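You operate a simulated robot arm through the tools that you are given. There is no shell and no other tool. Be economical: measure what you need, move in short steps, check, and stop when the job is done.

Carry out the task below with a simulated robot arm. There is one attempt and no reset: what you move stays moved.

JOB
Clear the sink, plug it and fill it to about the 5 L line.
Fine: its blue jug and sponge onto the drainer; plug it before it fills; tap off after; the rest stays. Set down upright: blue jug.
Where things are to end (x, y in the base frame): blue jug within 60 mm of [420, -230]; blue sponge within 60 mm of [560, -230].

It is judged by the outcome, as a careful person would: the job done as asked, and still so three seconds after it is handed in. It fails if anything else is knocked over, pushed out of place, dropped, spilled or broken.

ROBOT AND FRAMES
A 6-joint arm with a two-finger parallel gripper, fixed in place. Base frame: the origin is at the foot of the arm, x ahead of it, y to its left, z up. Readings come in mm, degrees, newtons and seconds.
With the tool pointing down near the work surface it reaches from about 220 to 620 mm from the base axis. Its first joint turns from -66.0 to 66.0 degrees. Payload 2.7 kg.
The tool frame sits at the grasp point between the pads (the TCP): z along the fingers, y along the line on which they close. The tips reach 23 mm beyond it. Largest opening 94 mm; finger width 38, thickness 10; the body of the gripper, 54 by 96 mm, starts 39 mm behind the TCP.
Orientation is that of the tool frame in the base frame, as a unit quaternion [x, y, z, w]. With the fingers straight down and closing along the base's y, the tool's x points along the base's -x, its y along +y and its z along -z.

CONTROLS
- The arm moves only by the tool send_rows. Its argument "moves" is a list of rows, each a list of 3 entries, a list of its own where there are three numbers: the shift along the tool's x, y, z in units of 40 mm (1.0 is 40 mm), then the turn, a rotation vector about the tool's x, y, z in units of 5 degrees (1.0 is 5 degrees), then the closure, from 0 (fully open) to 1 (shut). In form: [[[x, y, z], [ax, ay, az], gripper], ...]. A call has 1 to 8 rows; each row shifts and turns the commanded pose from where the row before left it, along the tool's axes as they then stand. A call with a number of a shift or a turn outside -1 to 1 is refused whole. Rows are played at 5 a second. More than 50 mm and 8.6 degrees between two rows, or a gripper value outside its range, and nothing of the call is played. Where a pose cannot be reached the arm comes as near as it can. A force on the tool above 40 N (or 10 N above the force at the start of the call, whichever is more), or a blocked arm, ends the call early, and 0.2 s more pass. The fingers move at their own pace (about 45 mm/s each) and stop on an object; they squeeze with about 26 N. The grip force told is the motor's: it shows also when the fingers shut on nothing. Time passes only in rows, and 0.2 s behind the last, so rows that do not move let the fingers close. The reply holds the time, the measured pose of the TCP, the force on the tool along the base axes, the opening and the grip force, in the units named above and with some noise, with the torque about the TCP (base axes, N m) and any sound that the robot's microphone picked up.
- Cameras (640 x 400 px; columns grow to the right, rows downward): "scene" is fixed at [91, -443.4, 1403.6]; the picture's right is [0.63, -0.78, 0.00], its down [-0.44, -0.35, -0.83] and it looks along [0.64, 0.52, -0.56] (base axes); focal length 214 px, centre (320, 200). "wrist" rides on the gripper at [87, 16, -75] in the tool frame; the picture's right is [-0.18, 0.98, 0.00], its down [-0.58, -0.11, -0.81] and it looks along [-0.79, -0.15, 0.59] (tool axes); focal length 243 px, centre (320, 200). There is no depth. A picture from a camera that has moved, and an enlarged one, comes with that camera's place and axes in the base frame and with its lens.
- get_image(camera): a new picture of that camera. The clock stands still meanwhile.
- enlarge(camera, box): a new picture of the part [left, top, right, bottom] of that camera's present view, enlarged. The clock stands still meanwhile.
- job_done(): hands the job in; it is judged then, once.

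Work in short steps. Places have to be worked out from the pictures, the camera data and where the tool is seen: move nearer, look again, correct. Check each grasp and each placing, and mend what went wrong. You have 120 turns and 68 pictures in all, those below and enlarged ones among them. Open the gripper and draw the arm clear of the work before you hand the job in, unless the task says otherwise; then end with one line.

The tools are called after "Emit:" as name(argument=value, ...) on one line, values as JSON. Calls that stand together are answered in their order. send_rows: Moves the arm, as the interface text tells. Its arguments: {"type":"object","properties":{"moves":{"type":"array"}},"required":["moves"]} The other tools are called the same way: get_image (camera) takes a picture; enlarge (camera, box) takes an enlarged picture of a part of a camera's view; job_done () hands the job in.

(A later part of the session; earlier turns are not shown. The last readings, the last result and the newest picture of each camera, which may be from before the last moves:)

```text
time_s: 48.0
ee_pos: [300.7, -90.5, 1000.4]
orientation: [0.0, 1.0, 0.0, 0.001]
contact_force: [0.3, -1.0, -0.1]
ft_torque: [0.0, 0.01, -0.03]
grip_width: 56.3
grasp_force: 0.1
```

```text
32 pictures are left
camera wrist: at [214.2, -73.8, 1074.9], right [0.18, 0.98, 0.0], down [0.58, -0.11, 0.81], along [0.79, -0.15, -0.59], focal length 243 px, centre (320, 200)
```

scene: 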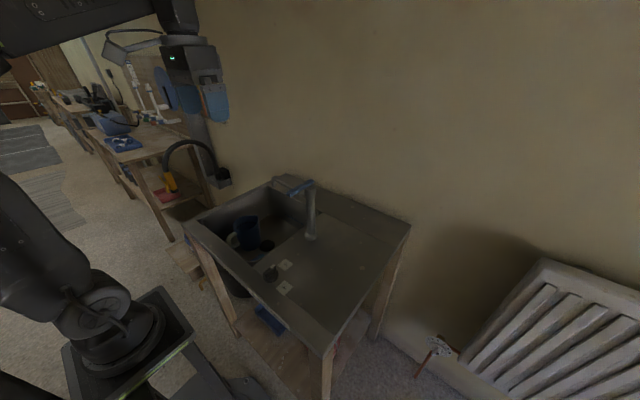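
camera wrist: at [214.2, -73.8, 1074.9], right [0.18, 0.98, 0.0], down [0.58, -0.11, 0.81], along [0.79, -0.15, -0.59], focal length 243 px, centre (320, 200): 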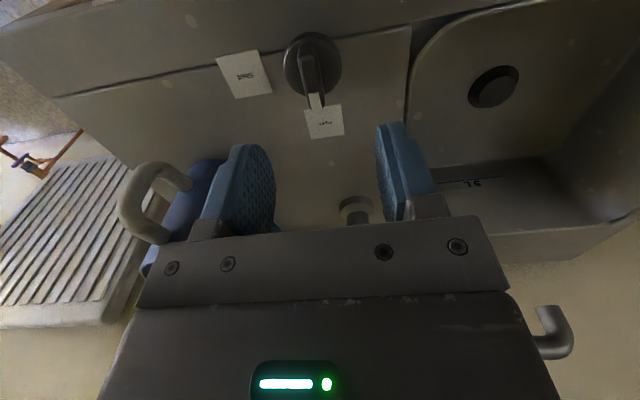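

Knob centre is about (298,-96) with its bar along x, pointing to Open. I'll lower the fingers either side of the bar.

Emit:
send_rows(moves=[[[0.06, -0.14, 0.6], [0, 0, 0], 0.4], [[0, 0, 0.6], [0, 0, 0], 0.4], [[0, 0, 0.5], [0, 0, 0], 0.4], [[0, 0, 0.2], [0, 0, 0], 0.4], [[0, 0, 0], [0, 0, 0], 0.4]])

Emit:
get_image(camera="wrist")

Emit:
enlarge(camera="scene", box=[220, 230, 316, 290])

```text
time_s: 49.2
ee_pos: [297.8, -95.3, 924.6]
orientation: [0.0, 1.0, 0.0, 0.0]
contact_force: [0.0, 0.1, 0.5]
ft_torque: [0.01, -0.02, 0.01]
grip_width: 56.4
grasp_force: 0.1
```

```text
31 pictures are left
camera wrist: at [212.1, -79.3, 999.1], right [0.18, 0.98, 0.0], down [0.58, -0.11, 0.81], along [0.79, -0.15, -0.59], focal length 243 px, centre (320, 200)
```

wrist: 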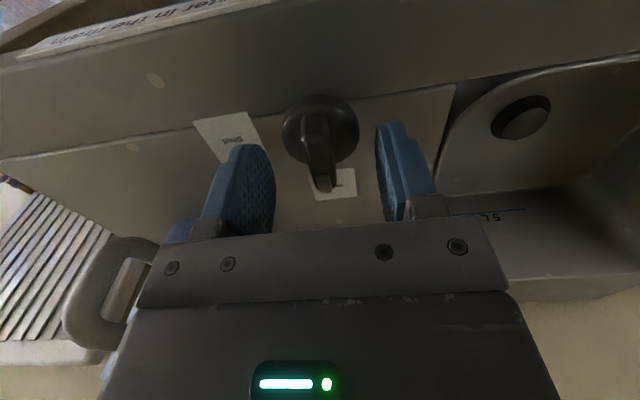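

```text
6.67 times, centred on (268, 260) of scene
camera zoom: at [91.0, -443.4, 1403.6], right [0.63, -0.78, 0.0], down [-0.44, -0.35, -0.83], along [0.64, 0.52, -0.56], focal length 1430 px, centre (667, -200)
```

zoom: 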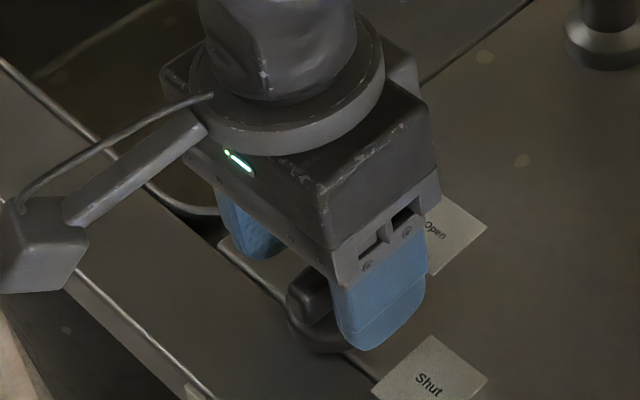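

Aligned. I'll go 5 mm lower and close on the bar.

Emit:
send_rows(moves=[[[0.05, 0, 0.12], [0, 0, 0], 0.4], [[0, 0, 0], [0, 0, 0], 0.7], [[0, 0, 0], [0, 0, 0], 1], [[0, 0, 0], [0, 0, 0], 1], [[0, 0, 0], [0, 0, 0], 1], [[0, 0, 0], [0, 0, 0], 1]])

```text
time_s: 50.6
ee_pos: [295.7, -93.9, 918.4]
orientation: [0.0, 1.0, -0.001, 0.001]
contact_force: [-0.8, -4.1, -3.9]
ft_torque: [0.15, -0.13, 0.0]
grip_width: 13.0
grasp_force: 45.6
```

The bar is gripped (13 mm). Turning clockwise toward Shut.

Emit:
send_rows(moves=[[[0, -0.02, 0], [0, 0, 1], 1], [[0, 0, 0], [0, 0, 1], 1], [[0, 0, 0], [0, 0, 1], 1], [[0, 0, 0], [0, 0, 1], 1], [[0, 0, 0], [0, 0, 1], 1], [[0, 0, 0], [0, 0, 1], 1], [[0, 0, 0], [0, 0, 1], 1], [[0, 0, 0], [0, 0, 1], 1]])

```text
time_s: 51.8
ee_pos: [296.8, -94.0, 919.4]
orientation: [0.204, 0.979, 0.0, 0.0]
contact_force: [-0.3, 10.5, 3.0]
ft_torque: [-0.16, -0.37, 0.01]
grip_width: 13.2
grasp_force: 44.6
stopped in row 5: the force on the tool passed its limit at 42 N (the readings are from after the stop); the commanded pose is now the measured one
```

The turn stopped at ~23° on a side force, probably from an off-centre axis. Checking the knob.

Emit:
get_image(camera="wrist")

Emit:
enlarge(camera="scene", box=[236, 240, 300, 280])

```text
29 pictures are left
camera wrist: at [223.7, -45.0, 994.5], right [0.56, 0.83, 0.0], down [0.49, -0.33, 0.81], along [0.67, -0.45, -0.59], focal length 243 px, centre (320, 200)
```

wrist: 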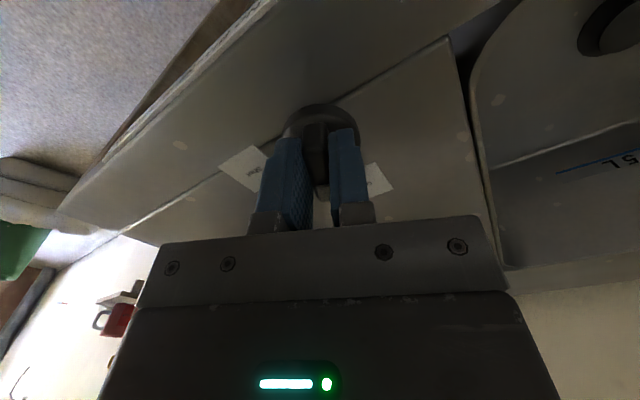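

```text
10.00 times, centred on (268, 260) of scene
camera zoom: at [91.0, -443.2, 1403.7], right [0.63, -0.78, 0.0], down [-0.44, -0.35, -0.83], along [0.64, 0.52, -0.56], focal length 2145 px, centre (840, -400)
```

zoom: 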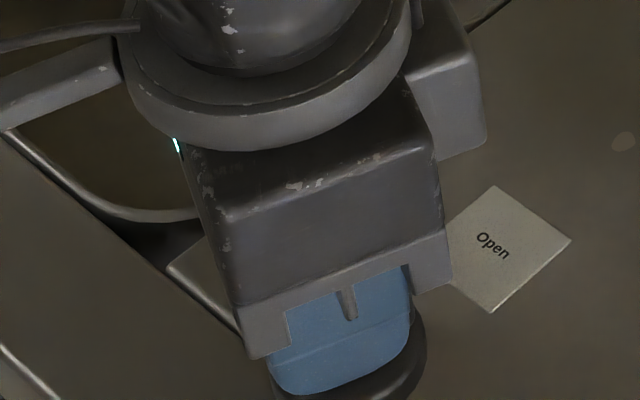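

The knob turned with the grip and is well centred. I'll open slightly, regrip to relieve the strain, and carry on more slowly.

Emit:
send_rows(moves=[[[0, 0, 0], [0, 0, 0], 0.75], [[0, 0, 0], [0, 0, 0], 0.75], [[0, 0, 0], [0, 0, 0], 1], [[0, 0, 0], [0, 0, 0], 1], [[0, 0, 0], [0, 0, 0], 1]])

Emit:
send_rows(moves=[[[0, 0, 0], [0, 0, 0.6], 1], [[0, 0, 0], [0, 0, 0.6], 1], [[0, 0, 0], [0, 0, 0.6], 1]])

```text
time_s: 53.0
ee_pos: [298.1, -93.6, 919.4]
orientation: [0.204, 0.979, 0.0, 0.001]
contact_force: [4.9, 14.2, -2.6]
ft_torque: [0.09, 0.06, 0.05]
grip_width: 12.9
grasp_force: 45.2
```

```text
time_s: 53.8
ee_pos: [298.1, -92.8, 919.6]
orientation: [0.281, 0.96, 0.001, 0.001]
contact_force: [7.4, 27.6, -11.3]
ft_torque: [-0.42, -0.84, 0.13]
grip_width: 13.1
grasp_force: 45.0
```

The force lies along the closing axis, so the knob axis is a little to the +tool-y side. I'll shift 1.5 mm that way and see how the force responds.

Emit:
send_rows(moves=[[[0, 0.04, 0], [0, 0, 0], 1], [[0, 0, 0], [0, 0, 0], 1]])

```text
time_s: 54.4
ee_pos: [297.5, -93.7, 918.9]
orientation: [0.28, 0.96, 0.001, -0.001]
contact_force: [1.0, 10.4, -16.5]
ft_torque: [-0.56, -1.14, 0.02]
grip_width: 13.1
grasp_force: 45.2
```

The stiffness is about 11 N/mm. I'll shift another 1 mm along +y and 1 mm down, then regrip to clear the strain.

Emit:
send_rows(moves=[[[0, 0.02, 0.02], [0, 0, 0], 0.75], [[0, 0, 0], [0, 0, 0], 0.75], [[0, 0, 0], [0, 0, 0], 1], [[0, 0, 0], [0, 0, 0], 1], [[0, 0, 0], [0, 0, 0], 1]])

Emit:
send_rows(moves=[[[0, 0.01, 0], [0, 0, 0.7], 1], [[0, 0.01, 0], [0, 0, 0.7], 1], [[0, 0, 0], [0, 0, 0.7], 1]])

```text
time_s: 55.6
ee_pos: [297.8, -94.4, 918.8]
orientation: [0.281, 0.96, 0.0, 0.0]
contact_force: [-9.3, -24.5, 8.9]
ft_torque: [-0.27, 0.38, -0.05]
grip_width: 12.9
grasp_force: 44.9
```

```text
time_s: 56.2
ee_pos: [298.2, -93.3, 920.6]
orientation: [0.337, 0.942, -0.001, -0.001]
contact_force: [-2.5, -8.6, 2.1]
ft_torque: [-0.12, -0.09, -0.04]
grip_width: 12.9
grasp_force: 45.3
stopped in row 3: the force on the tool passed its limit at 41 N (the readings are from after the stop); the commanded pose is now the measured one
```

Squeezing makes the position error matter. I'll loosen the fingers to ~17 mm, so they straddle the bar with slack, and turn it that way.

Emit:
send_rows(moves=[[[0, 0, 0], [0, 0, 0], 0.82], [[0, 0, 0], [0, 0, 0], 0.82], [[0, 0, 0], [0, 0, 0], 0.82]])

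Emit:
send_rows(moves=[[[0, 0, 0], [0, 0, 0.8], 0.82], [[0, 0, 0], [0, 0, 0.8], 0.82], [[0, 0, 0], [0, 0, 0.8], 0.82], [[0, 0, 0], [0, 0, 0.8], 0.82]])

```text
time_s: 57.0
ee_pos: [298.9, -92.8, 919.9]
orientation: [0.337, 0.942, 0.0, 0.001]
contact_force: [-0.2, -0.8, -0.2]
ft_torque: [-0.02, -0.01, 0.03]
grip_width: 16.9
grasp_force: 0.1
```

```text
time_s: 58.0
ee_pos: [297.6, -92.9, 919.8]
orientation: [0.465, 0.885, -0.001, 0.001]
contact_force: [-0.2, -0.3, 0.8]
ft_torque: [0.01, 0.01, 0.04]
grip_width: 17.3
grasp_force: 0.3
```

Now at 55° with negligible force. Carrying on.

Emit:
send_rows(moves=[[[0, 0, 0], [0, 0, 0.8], 0.82], [[0, 0, 0], [0, 0, 0.8], 0.82], [[0, 0, 0], [0, 0, 0.8], 0.82], [[0, 0, 0], [0, 0, 0.8], 0.82], [[0, 0, 0], [0, 0, 0.8], 0.82]])

Emit:
get_image(camera="wrist")

Emit:
enlarge(camera="scene", box=[220, 210, 316, 270])

```text
time_s: 59.2
ee_pos: [298.5, -92.4, 919.6]
orientation: [0.612, 0.791, 0.0, 0.001]
contact_force: [0.2, 0.2, 0.0]
ft_torque: [0.0, -0.04, 0.0]
grip_width: 17.4
grasp_force: 0.7
```

```text
27 pictures are left
camera wrist: at [292.3, -5.5, 994.1], right [1.0, 0.07, 0.0], down [0.04, -0.59, 0.81], along [0.05, -0.81, -0.59], focal length 243 px, centre (320, 200)
```

wrist: 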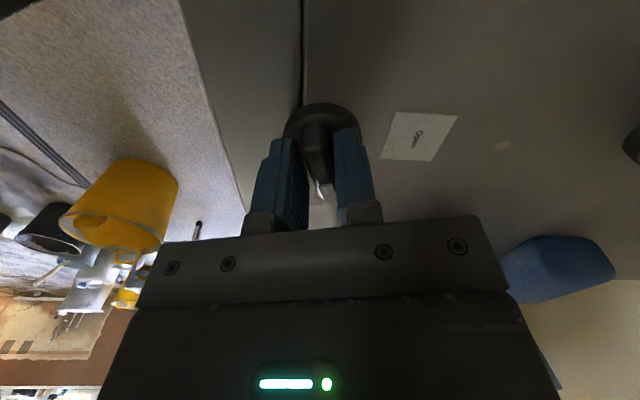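

```text
6.67 times, centred on (268, 240) of scene
camera zoom: at [91.1, -443.4, 1403.6], right [0.63, -0.78, 0.0], down [-0.44, -0.35, -0.83], along [0.64, 0.52, -0.56], focal length 1430 px, centre (667, -67)
```

zoom: 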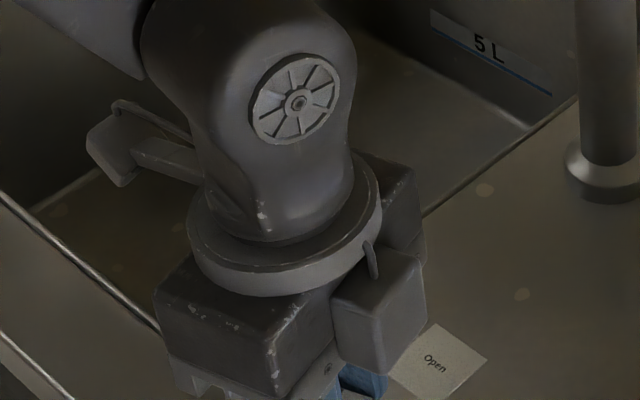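

The knob is following. I'll continue past 90° to take up the finger slack; a stop would show up in the force.

Emit:
send_rows(moves=[[[0, 0, 0], [0, 0, 0.8], 0.82], [[0, 0, 0], [0, 0, 0.8], 0.82], [[0, 0, 0], [0, 0, 0.8], 0.82], [[0, 0, 0], [0, 0, 0.6], 0.82]])

Emit:
send_rows(moves=[[[0, 0, 0], [0, 0, 0.5], 0.82], [[0, 0, 0], [0, 0, 0.5], 0.82]])

Emit:
get_image(camera="wrist")

```text
time_s: 60.2
ee_pos: [298.3, -93.0, 920.0]
orientation: [0.71, 0.704, 0.0, -0.001]
contact_force: [-0.5, 1.2, 0.2]
ft_torque: [-0.01, -0.01, -0.01]
grip_width: 16.8
grasp_force: 0.2
```

```text
time_s: 60.8
ee_pos: [297.9, -92.7, 920.5]
orientation: [0.74, 0.672, 0.0, 0.001]
contact_force: [4.2, 1.1, 0.3]
ft_torque: [0.07, 0.0, 0.09]
grip_width: 18.5
grasp_force: 1.8
```

```text
25 pictures are left
camera wrist: at [322.9, -8.7, 994.5], right [0.96, -0.28, 0.0], down [-0.17, -0.57, 0.81], along [-0.22, -0.78, -0.59], focal length 243 px, centre (320, 200)
```

wrist: 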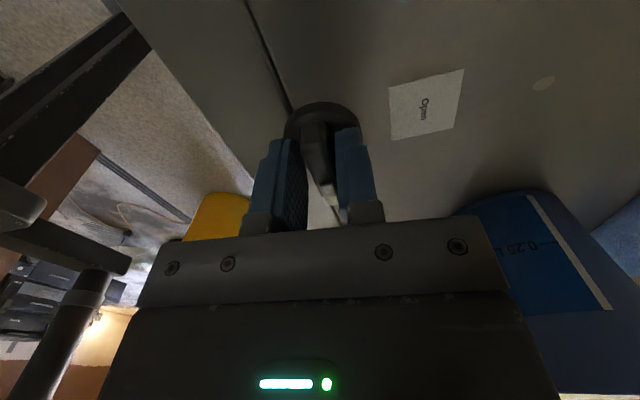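

Resistance is building near 95° and the fingers are being pushed apart, so that's the Shut end stop. I'll back off, open, rise and inspect.

Emit:
send_rows(moves=[[[0, 0, 0], [0, 0, -0.6], 0.75], [[0, 0, 0], [0, 0, 0], 0.65], [[0, 0, -0.5], [0, 0, 0], 0.6], [[0, 0, -1], [0, 0, 0], 0.6], [[0, 0, -1], [0, 0, 0], 0.6], [[0, 0, -1], [0, 0, 0], 0.6], [[0.5, 0, -0.8], [0, 0, 0], 0.6], [[0.8, 0, 0], [0, 0, 0], 0.6]])

Emit:
enlarge(camera="scene", box=[200, 200, 328, 280])

Emit:
get_image(camera="wrist")

```text
time_s: 62.6
ee_pos: [300.5, -41.1, 1091.3]
orientation: [0.722, 0.692, 0.0, 0.001]
contact_force: [0.5, 1.2, -0.5]
ft_torque: [-0.02, 0.03, -0.02]
grip_width: 37.5
grasp_force: 0.1
```

```text
5.00 times, centred on (264, 240) of scene
camera zoom: at [91.0, -443.5, 1403.6], right [0.63, -0.78, 0.0], down [-0.44, -0.35, -0.83], along [0.64, 0.52, -0.56], focal length 1072 px, centre (600, 0)
```

zoom: 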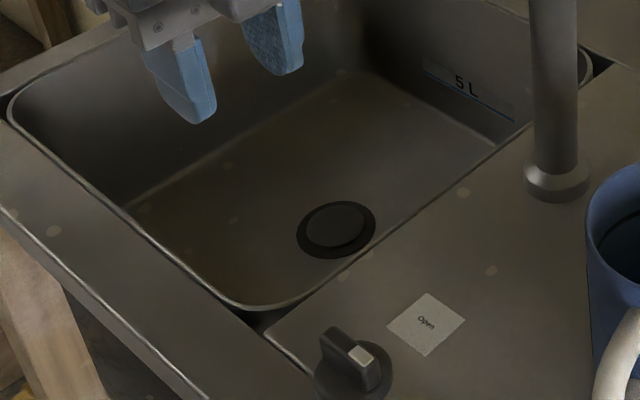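

```text
23 pictures are left
camera wrist: at [320.0, 44.0, 1166.1], right [0.97, -0.23, 0.0], down [-0.13, -0.58, 0.81], along [-0.18, -0.79, -0.59], focal length 243 px, centre (320, 200)
```

wrist: 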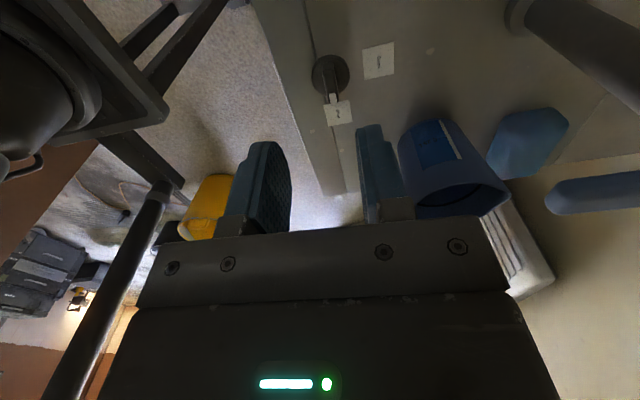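

The plug is seated and the knob points to Shut. Now the tap: untwist the wrist and rise first.

Emit:
send_rows(moves=[[[0, 0, -1], [0, 0, -1], 0.6], [[0, 0, -0.7], [0, 0, -1], 0.6], [[0, 0, 0], [0, 0, -1], 0.6], [[0, 0, 0], [0, 0, -1], 0.6], [[0, 0, 0], [0, 0, -1], 0.6], [[0, 0, 0], [0, 0, -1], 0.6], [[0, 0, 0], [0, 0, -1], 0.6], [[0, 0, 0], [0, 0, -1], 0.6]])

Emit:
send_rows(moves=[[[0, 0, 0], [0, 0, -1], 0.6], [[0, 0, 0], [0, 0, -1], 0.6], [[0, 0, 0], [0, 0, -1], 0.6], [[0, 0, 0], [0, 0, -1], 0.6], [[0, 0, 0], [0, 0, -1], 0.6], [[0, 0, 0], [0, 0, -1], 0.6], [[0, 0, 0], [0, 0, -1], 0.5], [[0, 0, 0], [0, 0, -1], 0.4]])

Emit:
send_rows(moves=[[[0, 0, 0], [0, 0, -1], 0.4], [[0, 0, 0], [0, 0, -1], 0.4], [[0, 0, 0], [0, 0, -0.5], 0.4]])

Emit:
get_image(camera="wrist")

Emit:
enlarge(camera="scene", box=[236, 140, 364, 220])

```text
time_s: 64.4
ee_pos: [299.8, -38.9, 1159.3]
orientation: [0.441, 0.897, -0.001, 0.001]
contact_force: [0.1, 0.3, -0.1]
ft_torque: [-0.01, 0.03, 0.0]
grip_width: 37.6
grasp_force: 0.0
```

```text
time_s: 66.2
ee_pos: [300.3, -40.6, 1159.9]
orientation: [0.107, 0.994, 0.0, 0.0]
contact_force: [-0.2, 0.1, 0.1]
ft_torque: [0.03, -0.01, 0.01]
grip_width: 56.5
grasp_force: 0.1
```

```text
time_s: 67.0
ee_pos: [300.2, -40.4, 1159.2]
orientation: [-0.001, 1.0, -0.001, 0.0]
contact_force: [-0.3, -1.3, -0.2]
ft_torque: [0.02, 0.0, 0.0]
grip_width: 56.5
grasp_force: 0.0
```

```text
22 pictures are left
camera wrist: at [213.7, -25.2, 1234.4], right [0.18, 0.98, 0.0], down [0.58, -0.11, 0.81], along [0.79, -0.15, -0.59], focal length 243 px, centre (320, 200)
```

wrist: 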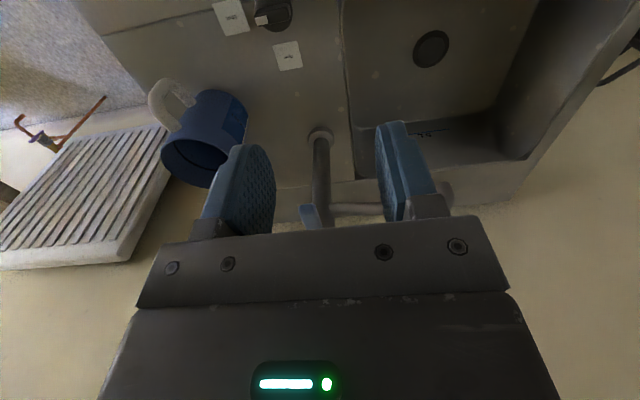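

```text
5.00 times, centred on (300, 180) of scene
camera zoom: at [91.0, -443.4, 1403.6], right [0.63, -0.78, 0.0], down [-0.44, -0.35, -0.83], along [0.64, 0.52, -0.56], focal length 1072 px, centre (420, 300)
```

zoom: 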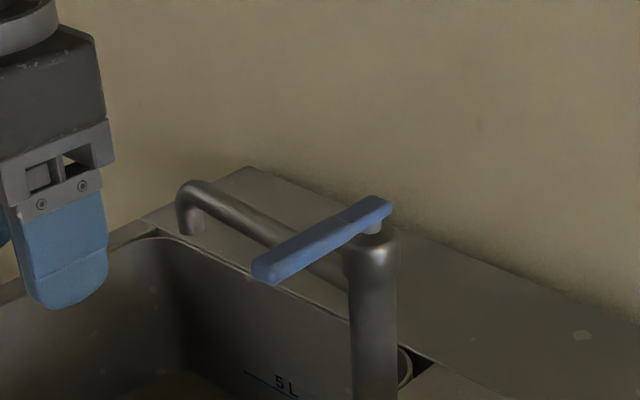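

The lever lies along x around y≈-74, z≈1095, its end at x≈405. I'll go above it near x=425, look, and then straddle it.

Emit:
send_rows(moves=[[[-0.7, -0.28, 0], [0, 0, 0], 0.4], [[-0.8, -0.28, 0], [0, 0, 0], 0.4], [[-0.8, -0.28, 0], [0, 0, 0], 0.4], [[-0.8, 0, 0], [0, 0, 0], 0.4], [[0, 0, 0.3], [0, 0, 0], 0.4]])

Emit:
get_image(camera="wrist")

Emit:
enlarge(camera="scene", box=[252, 150, 348, 210])

```text
time_s: 68.2
ee_pos: [425.3, -74.5, 1146.9]
orientation: [-0.001, 1.0, -0.001, 0.0]
contact_force: [0.4, -0.3, 0.3]
ft_torque: [-0.01, 0.0, -0.01]
grip_width: 56.2
grasp_force: 0.0
```

```text
20 pictures are left
camera wrist: at [337.8, -59.4, 1221.5], right [0.18, 0.98, 0.0], down [0.58, -0.11, 0.81], along [0.79, -0.15, -0.59], focal length 243 px, centre (320, 200)
```

wrist: 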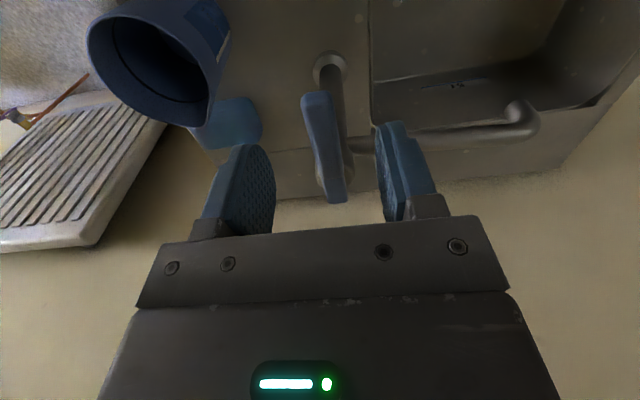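

```text
6.67 times, centred on (300, 180) of scene
camera zoom: at [91.1, -443.4, 1403.6], right [0.63, -0.78, 0.0], down [-0.44, -0.35, -0.83], along [0.64, 0.52, -0.56], focal length 1430 px, centre (453, 333)
```

zoom: 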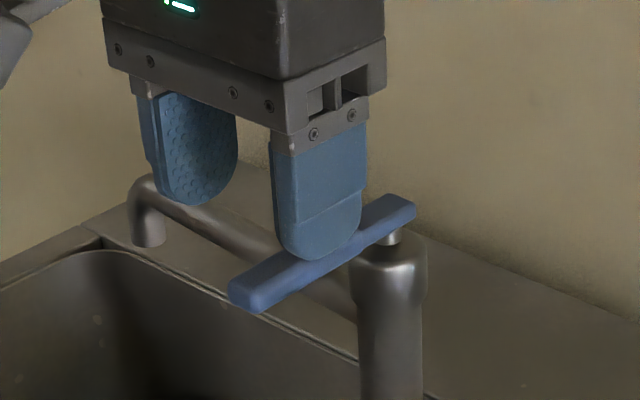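

The lever sits at y≈-75, x 409–507, between the fingers. Lowering to straddle it.

Emit:
send_rows(moves=[[[0, 0, 0.5], [0, 0, 0], 0.4], [[0, 0, 0.4], [0, 0, 0], 0.4], [[0, 0, 0.25], [0, 0, 0], 0.4], [[0, 0, 0], [0, 0, 0], 0.4]])

Emit:
enlarge(camera="scene", box=[252, 150, 348, 210])

```text
time_s: 69.2
ee_pos: [424.6, -74.7, 1101.3]
orientation: [-0.001, 1.0, -0.001, 0.0]
contact_force: [0.4, 1.0, 0.5]
ft_torque: [0.01, 0.0, 0.0]
grip_width: 56.5
grasp_force: 0.0
```

```text
6.67 times, centred on (300, 180) of scene
camera zoom: at [91.0, -443.4, 1403.6], right [0.63, -0.78, 0.0], down [-0.44, -0.35, -0.83], along [0.64, 0.52, -0.56], focal length 1430 px, centre (453, 333)
```

zoom: 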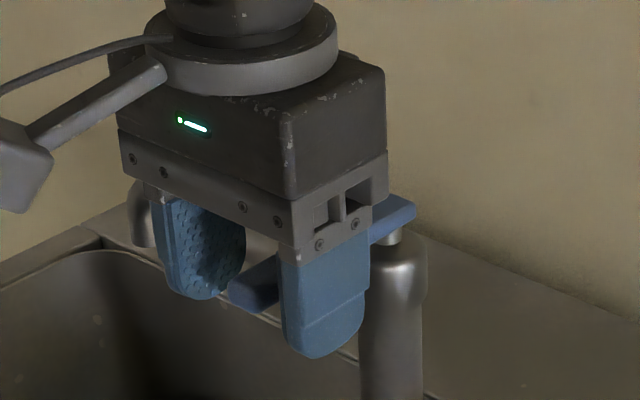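

Straddled. I'll push gently toward +y in small steps, watching force and sound.

Emit:
send_rows(moves=[[[0, 0.2, 0], [0, 0, 0], 0.4], [[0, 0.15, 0], [0, 0, 0], 0.4], [[0, 0.1, 0], [0, 0, 0], 0.4], [[0, 0.1, 0], [0, 0, 0], 0.4], [[0, 0.1, 0], [0, 0, 0], 0.4], [[0, 0, 0], [0, 0, 0], 0.4]])

```text
time_s: 70.6
ee_pos: [425.4, -50.1, 1101.0]
orientation: [0.001, 1.0, -0.002, 0.0]
contact_force: [-0.1, -23.2, -1.0]
ft_torque: [-0.1, -0.08, -0.45]
grip_width: 66.7
grasp_force: 11.6
```

It resists (-23 N, finger pushed back), so that's a stop. Returning and trying -y.

Emit:
send_rows(moves=[[[0, -0.5, 0], [0, 0, 0], 0.4], [[0, -0.5, 0], [0, 0, 0], 0.4], [[0, -0.1, 0], [0, 0, 0], 0.4], [[0, -0.1, 0], [0, 0, 0], 0.4], [[0, -0.1, 0], [0, 0, 0], 0.4], [[0, 0, 0], [0, 0, 0], 0.4]])

```text
time_s: 72.0
ee_pos: [424.1, -100.8, 1100.9]
orientation: [0.0, 1.0, 0.0, 0.0]
contact_force: [-1.5, 2.3, 0.0]
ft_torque: [0.05, -0.02, 0.05]
grip_width: 57.2
grasp_force: 0.7
```

Light resistance here, so the lever seems to move this way. A little more.

Emit:
send_rows(moves=[[[0, -0.15, 0], [0, 0, 0], 0.4], [[0, -0.15, 0], [0, 0, 0], 0.4], [[0, 0, 0], [0, 0, 0], 0.4]])

Emit:
get_image(camera="wrist")

```text
time_s: 72.8
ee_pos: [424.9, -112.3, 1101.9]
orientation: [0.0, 1.0, 0.0, 0.0]
contact_force: [-0.1, 0.3, 0.0]
ft_torque: [0.03, -0.01, 0.0]
grip_width: 56.6
grasp_force: 0.4
```

```text
17 pictures are left
camera wrist: at [337.8, -97.0, 1176.4], right [0.18, 0.98, 0.0], down [0.58, -0.11, 0.81], along [0.79, -0.15, -0.59], focal length 243 px, centre (320, 200)
```

wrist: 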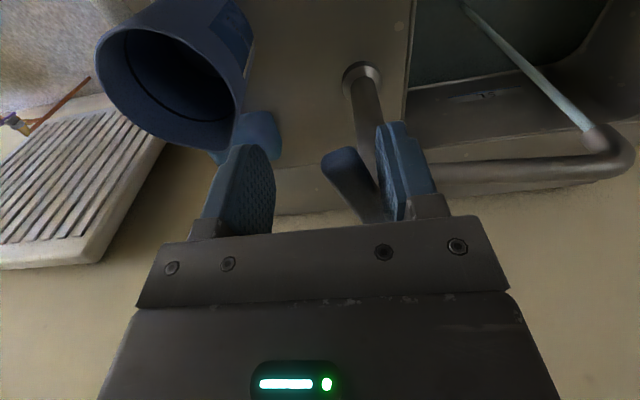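

Water is running into the basin. I'll wait a moment and gauge the level in the scene view.

Emit:
send_rows(moves=[[[0, 0, 0], [0, 0, 0], 0.4], [[0, 0, 0], [0, 0, 0], 0.4], [[0, 0, 0], [0, 0, 0], 0.4], [[0, 0, 0], [0, 0, 0], 0.4], [[0, 0, 0], [0, 0, 0], 0.4]])

Emit:
enlarge(camera="scene", box=[190, 160, 318, 240])

```text
time_s: 74.0
ee_pos: [424.7, -112.9, 1100.6]
orientation: [-0.001, 1.0, -0.001, 0.0]
contact_force: [-0.1, -0.2, 0.2]
ft_torque: [0.02, 0.0, 0.04]
grip_width: 56.4
grasp_force: 0.0
```

```text
5.00 times, centred on (254, 200) of scene
camera zoom: at [91.0, -443.4, 1403.6], right [0.63, -0.78, 0.0], down [-0.44, -0.35, -0.83], along [0.64, 0.52, -0.56], focal length 1072 px, centre (650, 200)
```

zoom: 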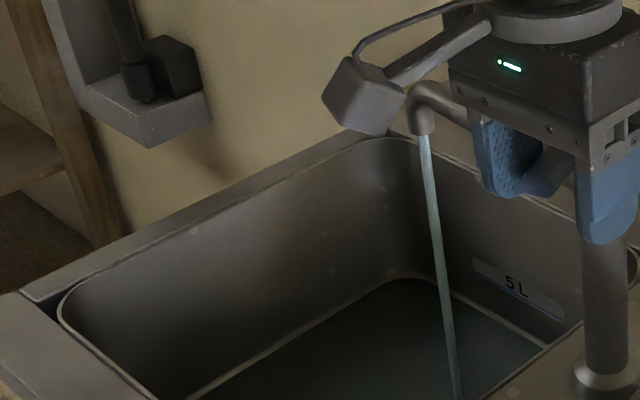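

The blue edge of the 5 L label is the target line. I'll wait while watching that area closely.

Emit:
enlarge(camera="scene", box=[258, 200, 306, 230])

Emit:
send_rows(moves=[[[0, 0, 0], [0, 0, 0], 0.4], [[0, 0, 0], [0, 0, 0], 0.4], [[0, 0, 0], [0, 0, 0], 0.4], [[0, 0, 0], [0, 0, 0], 0.4], [[0, 0, 0], [0, 0, 0], 0.4], [[0, 0, 0], [0, 0, 0], 0.4], [[0, 0, 0], [0, 0, 0], 0.4], [[0, 0, 0], [0, 0, 0], 0.4]])

Emit:
enlarge(camera="scene", box=[258, 200, 306, 230])

```text
13.33 times, centred on (282, 215) of scene
camera zoom: at [91.0, -443.4, 1403.6], right [0.63, -0.78, 0.0], down [-0.44, -0.35, -0.83], along [0.64, 0.52, -0.56], focal length 2860 px, centre (827, 0)
```

zoom: 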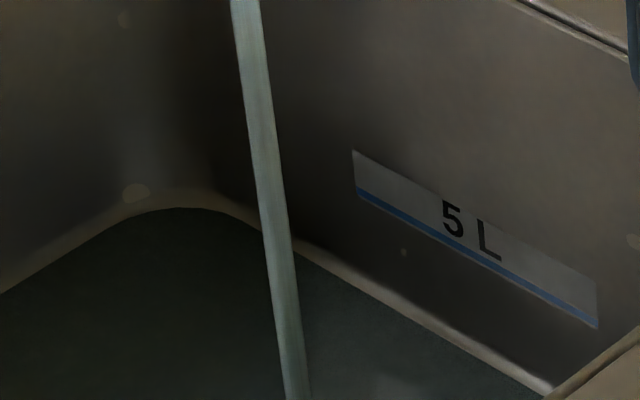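

```text
time_s: 75.8
ee_pos: [424.8, -112.2, 1101.1]
orientation: [0.0, 1.0, -0.001, 0.0]
contact_force: [0.1, 0.5, -0.3]
ft_torque: [0.03, -0.02, -0.05]
grip_width: 56.6
grasp_force: 0.0
```

```text
13.33 times, centred on (282, 215) of scene
camera zoom: at [91.0, -443.4, 1403.6], right [0.63, -0.78, 0.0], down [-0.44, -0.35, -0.83], along [0.64, 0.52, -0.56], focal length 2860 px, centre (827, 0)
```

zoom: 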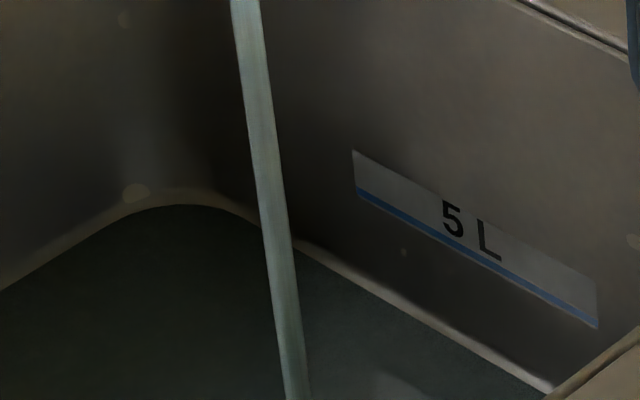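

The level rises slowly, about 1.7 px/s with some 90 px to go (roughly 50 s). I'll wait ~14 s and re-measure.

Emit:
send_rows(moves=[[[0, 0, 0], [0, 0, 0], 0.4], [[0, 0, 0], [0, 0, 0], 0.4], [[0, 0, 0], [0, 0, 0], 0.4], [[0, 0, 0], [0, 0, 0], 0.4], [[0, 0, 0], [0, 0, 0], 0.4], [[0, 0, 0], [0, 0, 0], 0.4], [[0, 0, 0], [0, 0, 0], 0.4], [[0, 0, 0], [0, 0, 0], 0.4]])

Emit:
send_rows(moves=[[[0, 0, 0], [0, 0, 0], 0.4], [[0, 0, 0], [0, 0, 0], 0.4], [[0, 0, 0], [0, 0, 0], 0.4], [[0, 0, 0], [0, 0, 0], 0.4], [[0, 0, 0], [0, 0, 0], 0.4], [[0, 0, 0], [0, 0, 0], 0.4], [[0, 0, 0], [0, 0, 0], 0.4], [[0, 0, 0], [0, 0, 0], 0.4]])

Emit:
send_rows(moves=[[[0, 0, 0], [0, 0, 0], 0.4], [[0, 0, 0], [0, 0, 0], 0.4], [[0, 0, 0], [0, 0, 0], 0.4], [[0, 0, 0], [0, 0, 0], 0.4], [[0, 0, 0], [0, 0, 0], 0.4], [[0, 0, 0], [0, 0, 0], 0.4], [[0, 0, 0], [0, 0, 0], 0.4], [[0, 0, 0], [0, 0, 0], 0.4]])

Emit:
send_rows(moves=[[[0, 0, 0], [0, 0, 0], 0.4], [[0, 0, 0], [0, 0, 0], 0.4], [[0, 0, 0], [0, 0, 0], 0.4], [[0, 0, 0], [0, 0, 0], 0.4], [[0, 0, 0], [0, 0, 0], 0.4], [[0, 0, 0], [0, 0, 0], 0.4], [[0, 0, 0], [0, 0, 0], 0.4], [[0, 0, 0], [0, 0, 0], 0.4]])

Emit:
send_rows(moves=[[[0, 0, 0], [0, 0, 0], 0.4], [[0, 0, 0], [0, 0, 0], 0.4], [[0, 0, 0], [0, 0, 0], 0.4], [[0, 0, 0], [0, 0, 0], 0.4], [[0, 0, 0], [0, 0, 0], 0.4], [[0, 0, 0], [0, 0, 0], 0.4], [[0, 0, 0], [0, 0, 0], 0.4], [[0, 0, 0], [0, 0, 0], 0.4]])

Emit:
send_rows(moves=[[[0, 0, 0], [0, 0, 0], 0.4], [[0, 0, 0], [0, 0, 0], 0.4], [[0, 0, 0], [0, 0, 0], 0.4], [[0, 0, 0], [0, 0, 0], 0.4], [[0, 0, 0], [0, 0, 0], 0.4], [[0, 0, 0], [0, 0, 0], 0.4], [[0, 0, 0], [0, 0, 0], 0.4], [[0, 0, 0], [0, 0, 0], 0.4]])

Emit:
send_rows(moves=[[[0, 0, 0], [0, 0, 0], 0.4], [[0, 0, 0], [0, 0, 0], 0.4], [[0, 0, 0], [0, 0, 0], 0.4], [[0, 0, 0], [0, 0, 0], 0.4], [[0, 0, 0], [0, 0, 0], 0.4], [[0, 0, 0], [0, 0, 0], 0.4], [[0, 0, 0], [0, 0, 0], 0.4], [[0, 0, 0], [0, 0, 0], 0.4]])

Emit:
send_rows(moves=[[[0, 0, 0], [0, 0, 0], 0.4], [[0, 0, 0], [0, 0, 0], 0.4], [[0, 0, 0], [0, 0, 0], 0.4], [[0, 0, 0], [0, 0, 0], 0.4], [[0, 0, 0], [0, 0, 0], 0.4], [[0, 0, 0], [0, 0, 0], 0.4], [[0, 0, 0], [0, 0, 0], 0.4], [[0, 0, 0], [0, 0, 0], 0.4]])

Emit:
enlarge(camera="scene", box=[258, 200, 306, 230])

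```text
time_s: 77.6
ee_pos: [425.3, -112.9, 1101.7]
orientation: [0.0, 1.0, -0.001, 0.0]
contact_force: [-0.2, 0.5, 0.9]
ft_torque: [0.0, -0.01, -0.02]
grip_width: 56.6
grasp_force: 0.0
```

```text
time_s: 79.4
ee_pos: [424.6, -112.6, 1101.8]
orientation: [-0.001, 1.0, -0.001, 0.001]
contact_force: [-1.4, -1.1, 0.4]
ft_torque: [0.02, 0.03, -0.01]
grip_width: 56.6
grasp_force: 0.0
```

```text
time_s: 81.2
ee_pos: [423.7, -114.0, 1101.6]
orientation: [0.0, 1.0, -0.001, 0.0]
contact_force: [-0.7, 0.4, -0.2]
ft_torque: [-0.01, 0.0, -0.01]
grip_width: 56.4
grasp_force: 0.0
```

```text
time_s: 83.0
ee_pos: [424.6, -111.7, 1101.1]
orientation: [-0.001, 1.0, -0.001, 0.0]
contact_force: [-0.5, 0.5, -0.2]
ft_torque: [0.0, 0.02, 0.04]
grip_width: 56.4
grasp_force: 0.2
```

```text
time_s: 84.8
ee_pos: [424.4, -113.4, 1101.4]
orientation: [-0.001, 1.0, -0.001, 0.0]
contact_force: [-0.3, -0.8, 0.7]
ft_torque: [0.0, -0.02, -0.01]
grip_width: 56.5
grasp_force: 0.0
```

```text
time_s: 86.6
ee_pos: [424.1, -112.3, 1101.4]
orientation: [0.0, 1.0, 0.0, 0.001]
contact_force: [0.9, -0.2, 0.2]
ft_torque: [0.0, 0.03, 0.01]
grip_width: 56.3
grasp_force: 0.1
```

```text
time_s: 88.4
ee_pos: [426.0, -113.8, 1101.2]
orientation: [-0.001, 1.0, -0.001, 0.0]
contact_force: [-0.6, 0.5, -0.3]
ft_torque: [0.0, 0.02, -0.01]
grip_width: 56.4
grasp_force: 0.0
```

```text
time_s: 90.2
ee_pos: [424.0, -112.3, 1102.0]
orientation: [-0.001, 1.0, -0.001, 0.0]
contact_force: [-0.6, 0.0, -0.2]
ft_torque: [0.01, -0.01, 0.02]
grip_width: 56.6
grasp_force: 0.0
```

```text
13.33 times, centred on (282, 215) of scene
camera zoom: at [91.0, -443.4, 1403.6], right [0.63, -0.78, 0.0], down [-0.44, -0.35, -0.83], along [0.64, 0.52, -0.56], focal length 2860 px, centre (827, 0)
```

zoom: 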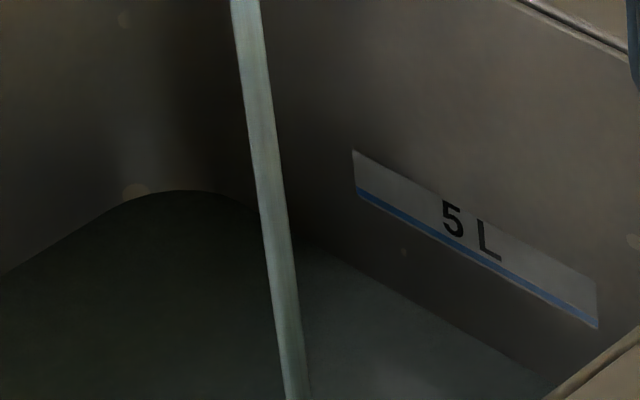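

Level rises 1.2 px/s with ~78 px left. I'll open the lever further to speed filling.

Emit:
send_rows(moves=[[[0, -0.2, 0], [0, 0, 0], 0.4], [[0, -0.2, 0], [0, 0, 0], 0.4], [[0, -0.2, 0], [0, 0, 0], 0.4], [[0, 0, 0], [0, 0, 0], 0.4], [[0, 0, 0], [0, 0, 0], 0.4], [[0, 0, 0], [0, 0, 0], 0.4], [[0, 0, 0], [0, 0, 0], 0.4], [[0, 0, 0], [0, 0, 0], 0.4]])

Emit:
enlarge(camera="scene", box=[226, 170, 322, 230])

```text
time_s: 92.0
ee_pos: [424.8, -137.4, 1101.3]
orientation: [0.0, 1.0, -0.001, 0.0]
contact_force: [0.6, -0.2, 0.7]
ft_torque: [-0.01, -0.02, 0.01]
grip_width: 56.5
grasp_force: 0.1
```

```text
6.67 times, centred on (274, 200) of scene
camera zoom: at [91.0, -443.4, 1403.6], right [0.63, -0.78, 0.0], down [-0.44, -0.35, -0.83], along [0.64, 0.52, -0.56], focal length 1430 px, centre (627, 200)
```

zoom: 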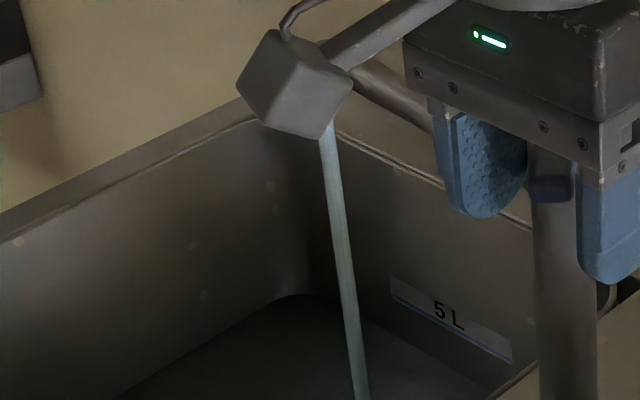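

The stream is thicker and still well inside. Waiting ~7 s and re-measuring.

Emit:
send_rows(moves=[[[0, 0, 0], [0, 0, 0], 0.4], [[0, 0, 0], [0, 0, 0], 0.4], [[0, 0, 0], [0, 0, 0], 0.4], [[0, 0, 0], [0, 0, 0], 0.4], [[0, 0, 0], [0, 0, 0], 0.4], [[0, 0, 0], [0, 0, 0], 0.4], [[0, 0, 0], [0, 0, 0], 0.4], [[0, 0, 0], [0, 0, 0], 0.4]])

Emit:
send_rows(moves=[[[0, 0, 0], [0, 0, 0], 0.4], [[0, 0, 0], [0, 0, 0], 0.4], [[0, 0, 0], [0, 0, 0], 0.4], [[0, 0, 0], [0, 0, 0], 0.4], [[0, 0, 0], [0, 0, 0], 0.4], [[0, 0, 0], [0, 0, 0], 0.4], [[0, 0, 0], [0, 0, 0], 0.4], [[0, 0, 0], [0, 0, 0], 0.4]])

Emit:
send_rows(moves=[[[0, 0, 0], [0, 0, 0], 0.4], [[0, 0, 0], [0, 0, 0], 0.4], [[0, 0, 0], [0, 0, 0], 0.4], [[0, 0, 0], [0, 0, 0], 0.4], [[0, 0, 0], [0, 0, 0], 0.4], [[0, 0, 0], [0, 0, 0], 0.4], [[0, 0, 0], [0, 0, 0], 0.4], [[0, 0, 0], [0, 0, 0], 0.4]])

Emit:
send_rows(moves=[[[0, 0, 0], [0, 0, 0], 0.4], [[0, 0, 0], [0, 0, 0], 0.4], [[0, 0, 0], [0, 0, 0], 0.4], [[0, 0, 0], [0, 0, 0], 0.4], [[0, 0, 0], [0, 0, 0], 0.4], [[0, 0, 0], [0, 0, 0], 0.4], [[0, 0, 0], [0, 0, 0], 0.4], [[0, 0, 0], [0, 0, 0], 0.4]])

Emit:
enlarge(camera="scene", box=[258, 200, 306, 230])

```text
time_s: 93.8
ee_pos: [425.5, -135.3, 1101.4]
orientation: [-0.001, 1.0, -0.001, 0.0]
contact_force: [-0.5, -0.1, -0.1]
ft_torque: [-0.01, -0.03, -0.01]
grip_width: 56.3
grasp_force: 0.2
```

```text
time_s: 95.6
ee_pos: [424.3, -137.0, 1102.7]
orientation: [-0.001, 1.0, -0.001, 0.0]
contact_force: [0.8, -0.5, 1.0]
ft_torque: [-0.04, 0.02, 0.0]
grip_width: 56.4
grasp_force: 0.1
```

```text
time_s: 97.4
ee_pos: [425.0, -136.5, 1101.6]
orientation: [-0.001, 1.0, -0.001, 0.0]
contact_force: [-0.6, 0.2, -1.0]
ft_torque: [0.04, 0.0, 0.03]
grip_width: 56.4
grasp_force: 0.0
```

```text
time_s: 99.2
ee_pos: [424.9, -136.6, 1102.3]
orientation: [-0.001, 1.0, -0.001, 0.0]
contact_force: [0.4, 0.7, 0.8]
ft_torque: [-0.01, 0.03, -0.02]
grip_width: 56.5
grasp_force: 0.0
```

```text
13.33 times, centred on (282, 215) of scene
camera zoom: at [91.0, -443.4, 1403.6], right [0.63, -0.78, 0.0], down [-0.44, -0.35, -0.83], along [0.64, 0.52, -0.56], focal length 2860 px, centre (827, 0)
```

zoom: 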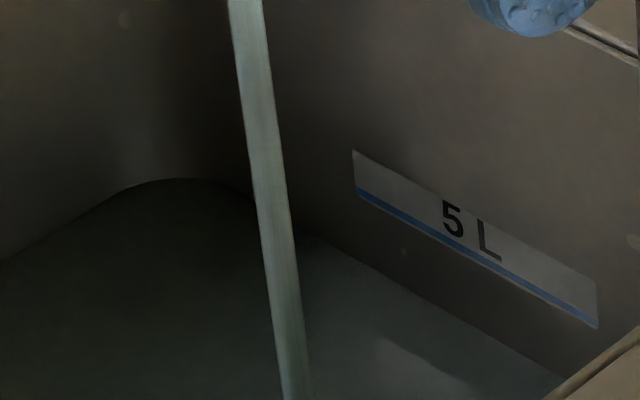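

Level rises ~1.4 px/s with ~69 px left. Opening the lever some 30 mm more.

Emit:
send_rows(moves=[[[0, -0.25, 0], [0, 0, 0], 0.4], [[0, -0.25, 0], [0, 0, 0], 0.4], [[0, -0.25, 0], [0, 0, 0], 0.4], [[0, 0, 0], [0, 0, 0], 0.4], [[0, 0, 0], [0, 0, 0], 0.4], [[0, 0, 0], [0, 0, 0], 0.4], [[0, 0, 0], [0, 0, 0], 0.4], [[0, 0, 0], [0, 0, 0], 0.4]])

Emit:
send_rows(moves=[[[0, 0, 0], [0, 0, 0], 0.4], [[0, 0, 0], [0, 0, 0], 0.4], [[0, 0, 0], [0, 0, 0], 0.4], [[0, 0, 0], [0, 0, 0], 0.4], [[0, 0, 0], [0, 0, 0], 0.4], [[0, 0, 0], [0, 0, 0], 0.4], [[0, 0, 0], [0, 0, 0], 0.4], [[0, 0, 0], [0, 0, 0], 0.4]])

Emit:
send_rows(moves=[[[0, 0, 0], [0, 0, 0], 0.4], [[0, 0, 0], [0, 0, 0], 0.4], [[0, 0, 0], [0, 0, 0], 0.4], [[0, 0, 0], [0, 0, 0], 0.4], [[0, 0, 0], [0, 0, 0], 0.4], [[0, 0, 0], [0, 0, 0], 0.4], [[0, 0, 0], [0, 0, 0], 0.4], [[0, 0, 0], [0, 0, 0], 0.4]])

Emit:
send_rows(moves=[[[0, 0, 0], [0, 0, 0], 0.4], [[0, 0, 0], [0, 0, 0], 0.4], [[0, 0, 0], [0, 0, 0], 0.4], [[0, 0, 0], [0, 0, 0], 0.4], [[0, 0, 0], [0, 0, 0], 0.4], [[0, 0, 0], [0, 0, 0], 0.4], [[0, 0, 0], [0, 0, 0], 0.4], [[0, 0, 0], [0, 0, 0], 0.4]])

Emit:
enlarge(camera="scene", box=[258, 200, 306, 230])

```text
time_s: 101.0
ee_pos: [424.2, -165.7, 1101.6]
orientation: [-0.001, 1.0, 0.0, 0.0]
contact_force: [-0.6, -0.9, 0.6]
ft_torque: [-0.04, 0.01, 0.04]
grip_width: 56.6
grasp_force: 0.2
```

```text
time_s: 102.8
ee_pos: [424.5, -166.4, 1101.3]
orientation: [0.0, 1.0, -0.001, -0.001]
contact_force: [-0.1, 0.7, -0.2]
ft_torque: [0.02, 0.02, -0.04]
grip_width: 56.3
grasp_force: 0.0
```

```text
time_s: 104.6
ee_pos: [424.9, -165.4, 1102.0]
orientation: [-0.001, 1.0, -0.002, 0.0]
contact_force: [0.5, -0.4, -0.7]
ft_torque: [-0.02, -0.01, 0.01]
grip_width: 56.1
grasp_force: 0.0
```

```text
time_s: 106.4
ee_pos: [424.7, -166.3, 1100.4]
orientation: [-0.001, 1.0, -0.001, 0.001]
contact_force: [-0.2, -0.3, -0.1]
ft_torque: [0.03, 0.01, 0.02]
grip_width: 56.5
grasp_force: 0.2
```

```text
13.33 times, centred on (282, 215) of scene
camera zoom: at [91.0, -443.4, 1403.6], right [0.63, -0.78, 0.0], down [-0.44, -0.35, -0.83], along [0.64, 0.52, -0.56], focal length 2860 px, centre (827, 0)
```

zoom: 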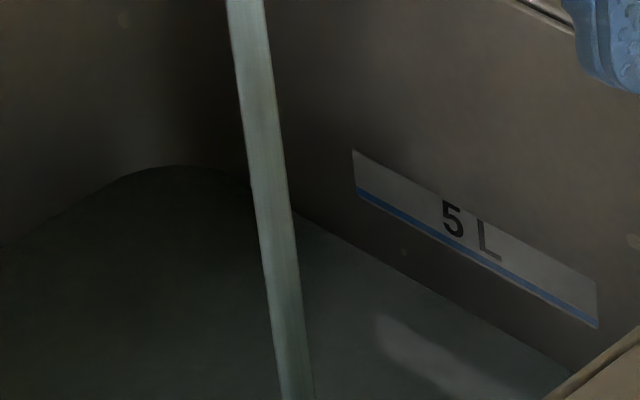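

Now ~1.9 px/s with ~55 px left, so about 28 s. Waiting 18 s.

Emit:
send_rows(moves=[[[0, 0, 0], [0, 0, 0], 0.4], [[0, 0, 0], [0, 0, 0], 0.4], [[0, 0, 0], [0, 0, 0], 0.4], [[0, 0, 0], [0, 0, 0], 0.4], [[0, 0, 0], [0, 0, 0], 0.4], [[0, 0, 0], [0, 0, 0], 0.4], [[0, 0, 0], [0, 0, 0], 0.4], [[0, 0, 0], [0, 0, 0], 0.4]])

Emit:
send_rows(moves=[[[0, 0, 0], [0, 0, 0], 0.4], [[0, 0, 0], [0, 0, 0], 0.4], [[0, 0, 0], [0, 0, 0], 0.4], [[0, 0, 0], [0, 0, 0], 0.4], [[0, 0, 0], [0, 0, 0], 0.4], [[0, 0, 0], [0, 0, 0], 0.4], [[0, 0, 0], [0, 0, 0], 0.4], [[0, 0, 0], [0, 0, 0], 0.4]])

Emit:
send_rows(moves=[[[0, 0, 0], [0, 0, 0], 0.4], [[0, 0, 0], [0, 0, 0], 0.4], [[0, 0, 0], [0, 0, 0], 0.4], [[0, 0, 0], [0, 0, 0], 0.4], [[0, 0, 0], [0, 0, 0], 0.4], [[0, 0, 0], [0, 0, 0], 0.4], [[0, 0, 0], [0, 0, 0], 0.4], [[0, 0, 0], [0, 0, 0], 0.4]])

Emit:
send_rows(moves=[[[0, 0, 0], [0, 0, 0], 0.4], [[0, 0, 0], [0, 0, 0], 0.4], [[0, 0, 0], [0, 0, 0], 0.4], [[0, 0, 0], [0, 0, 0], 0.4], [[0, 0, 0], [0, 0, 0], 0.4], [[0, 0, 0], [0, 0, 0], 0.4], [[0, 0, 0], [0, 0, 0], 0.4], [[0, 0, 0], [0, 0, 0], 0.4]])

Emit:
send_rows(moves=[[[0, 0, 0], [0, 0, 0], 0.4], [[0, 0, 0], [0, 0, 0], 0.4], [[0, 0, 0], [0, 0, 0], 0.4], [[0, 0, 0], [0, 0, 0], 0.4], [[0, 0, 0], [0, 0, 0], 0.4], [[0, 0, 0], [0, 0, 0], 0.4], [[0, 0, 0], [0, 0, 0], 0.4], [[0, 0, 0], [0, 0, 0], 0.4]])

Emit:
send_rows(moves=[[[0, 0, 0], [0, 0, 0], 0.4], [[0, 0, 0], [0, 0, 0], 0.4], [[0, 0, 0], [0, 0, 0], 0.4], [[0, 0, 0], [0, 0, 0], 0.4], [[0, 0, 0], [0, 0, 0], 0.4], [[0, 0, 0], [0, 0, 0], 0.4], [[0, 0, 0], [0, 0, 0], 0.4], [[0, 0, 0], [0, 0, 0], 0.4]])

Emit:
send_rows(moves=[[[0, 0, 0], [0, 0, 0], 0.4], [[0, 0, 0], [0, 0, 0], 0.4], [[0, 0, 0], [0, 0, 0], 0.4], [[0, 0, 0], [0, 0, 0], 0.4], [[0, 0, 0], [0, 0, 0], 0.4], [[0, 0, 0], [0, 0, 0], 0.4], [[0, 0, 0], [0, 0, 0], 0.4], [[0, 0, 0], [0, 0, 0], 0.4]])

Emit:
send_rows(moves=[[[0, 0, 0], [0, 0, 0], 0.4], [[0, 0, 0], [0, 0, 0], 0.4], [[0, 0, 0], [0, 0, 0], 0.4], [[0, 0, 0], [0, 0, 0], 0.4], [[0, 0, 0], [0, 0, 0], 0.4], [[0, 0, 0], [0, 0, 0], 0.4], [[0, 0, 0], [0, 0, 0], 0.4], [[0, 0, 0], [0, 0, 0], 0.4]])

Emit:
send_rows(moves=[[[0, 0, 0], [0, 0, 0], 0.4], [[0, 0, 0], [0, 0, 0], 0.4], [[0, 0, 0], [0, 0, 0], 0.4], [[0, 0, 0], [0, 0, 0], 0.4], [[0, 0, 0], [0, 0, 0], 0.4], [[0, 0, 0], [0, 0, 0], 0.4], [[0, 0, 0], [0, 0, 0], 0.4], [[0, 0, 0], [0, 0, 0], 0.4]])

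Emit:
enlarge(camera="scene", box=[258, 200, 306, 230])

```text
time_s: 108.2
ee_pos: [423.4, -167.1, 1102.1]
orientation: [-0.001, 1.0, -0.001, 0.0]
contact_force: [-0.1, 0.3, -0.6]
ft_torque: [0.0, -0.01, -0.02]
grip_width: 56.6
grasp_force: 0.0
```

```text
time_s: 110.0
ee_pos: [424.8, -166.2, 1101.0]
orientation: [-0.002, 1.0, -0.001, 0.0]
contact_force: [0.0, 0.0, 0.5]
ft_torque: [0.01, 0.02, 0.0]
grip_width: 56.6
grasp_force: 0.0
```

```text
time_s: 111.8
ee_pos: [424.3, -166.7, 1101.2]
orientation: [-0.001, 1.0, -0.001, 0.0]
contact_force: [0.3, -0.2, -0.1]
ft_torque: [-0.01, 0.0, 0.0]
grip_width: 56.6
grasp_force: 0.0
```

```text
time_s: 113.6
ee_pos: [424.1, -165.8, 1101.5]
orientation: [0.0, 1.0, -0.002, -0.001]
contact_force: [0.0, 0.7, -0.5]
ft_torque: [0.01, -0.03, 0.02]
grip_width: 56.4
grasp_force: 0.1
```

```text
time_s: 115.4
ee_pos: [424.4, -166.3, 1100.8]
orientation: [-0.001, 1.0, -0.001, -0.001]
contact_force: [-0.8, -0.2, -0.5]
ft_torque: [-0.01, 0.02, 0.0]
grip_width: 56.4
grasp_force: 0.1
```

```text
time_s: 117.2
ee_pos: [424.2, -166.5, 1100.3]
orientation: [-0.001, 1.0, 0.0, 0.0]
contact_force: [0.4, 0.4, -0.4]
ft_torque: [0.01, 0.01, 0.0]
grip_width: 56.5
grasp_force: 0.0
```

```text
time_s: 119.0
ee_pos: [425.1, -164.9, 1101.9]
orientation: [0.0, 1.0, -0.001, 0.0]
contact_force: [0.8, -0.1, -0.5]
ft_torque: [0.0, -0.01, 0.01]
grip_width: 56.4
grasp_force: 0.0
```

```text
time_s: 120.8
ee_pos: [423.9, -165.5, 1102.0]
orientation: [-0.001, 1.0, -0.001, 0.001]
contact_force: [0.5, 0.7, -0.2]
ft_torque: [-0.01, 0.0, 0.04]
grip_width: 56.3
grasp_force: 0.1
```

```text
time_s: 122.6
ee_pos: [425.0, -164.9, 1101.2]
orientation: [0.0, 1.0, 0.0, 0.0]
contact_force: [0.5, -0.3, 0.2]
ft_torque: [-0.02, 0.05, -0.01]
grip_width: 56.7
grasp_force: 0.1
```

```text
13.33 times, centred on (282, 215) of scene
camera zoom: at [91.0, -443.4, 1403.6], right [0.63, -0.78, 0.0], down [-0.44, -0.35, -0.83], along [0.64, 0.52, -0.56], focal length 2860 px, centre (827, 0)
```

zoom: 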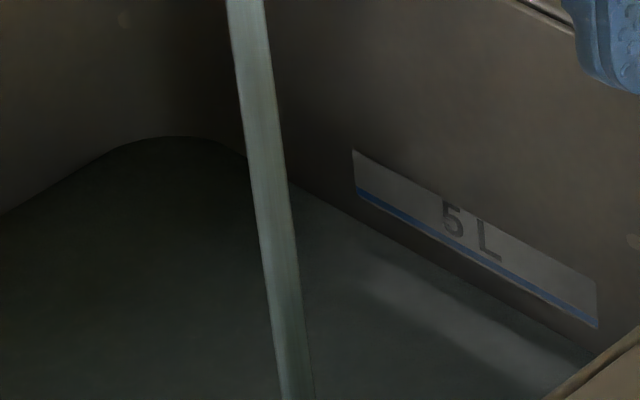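

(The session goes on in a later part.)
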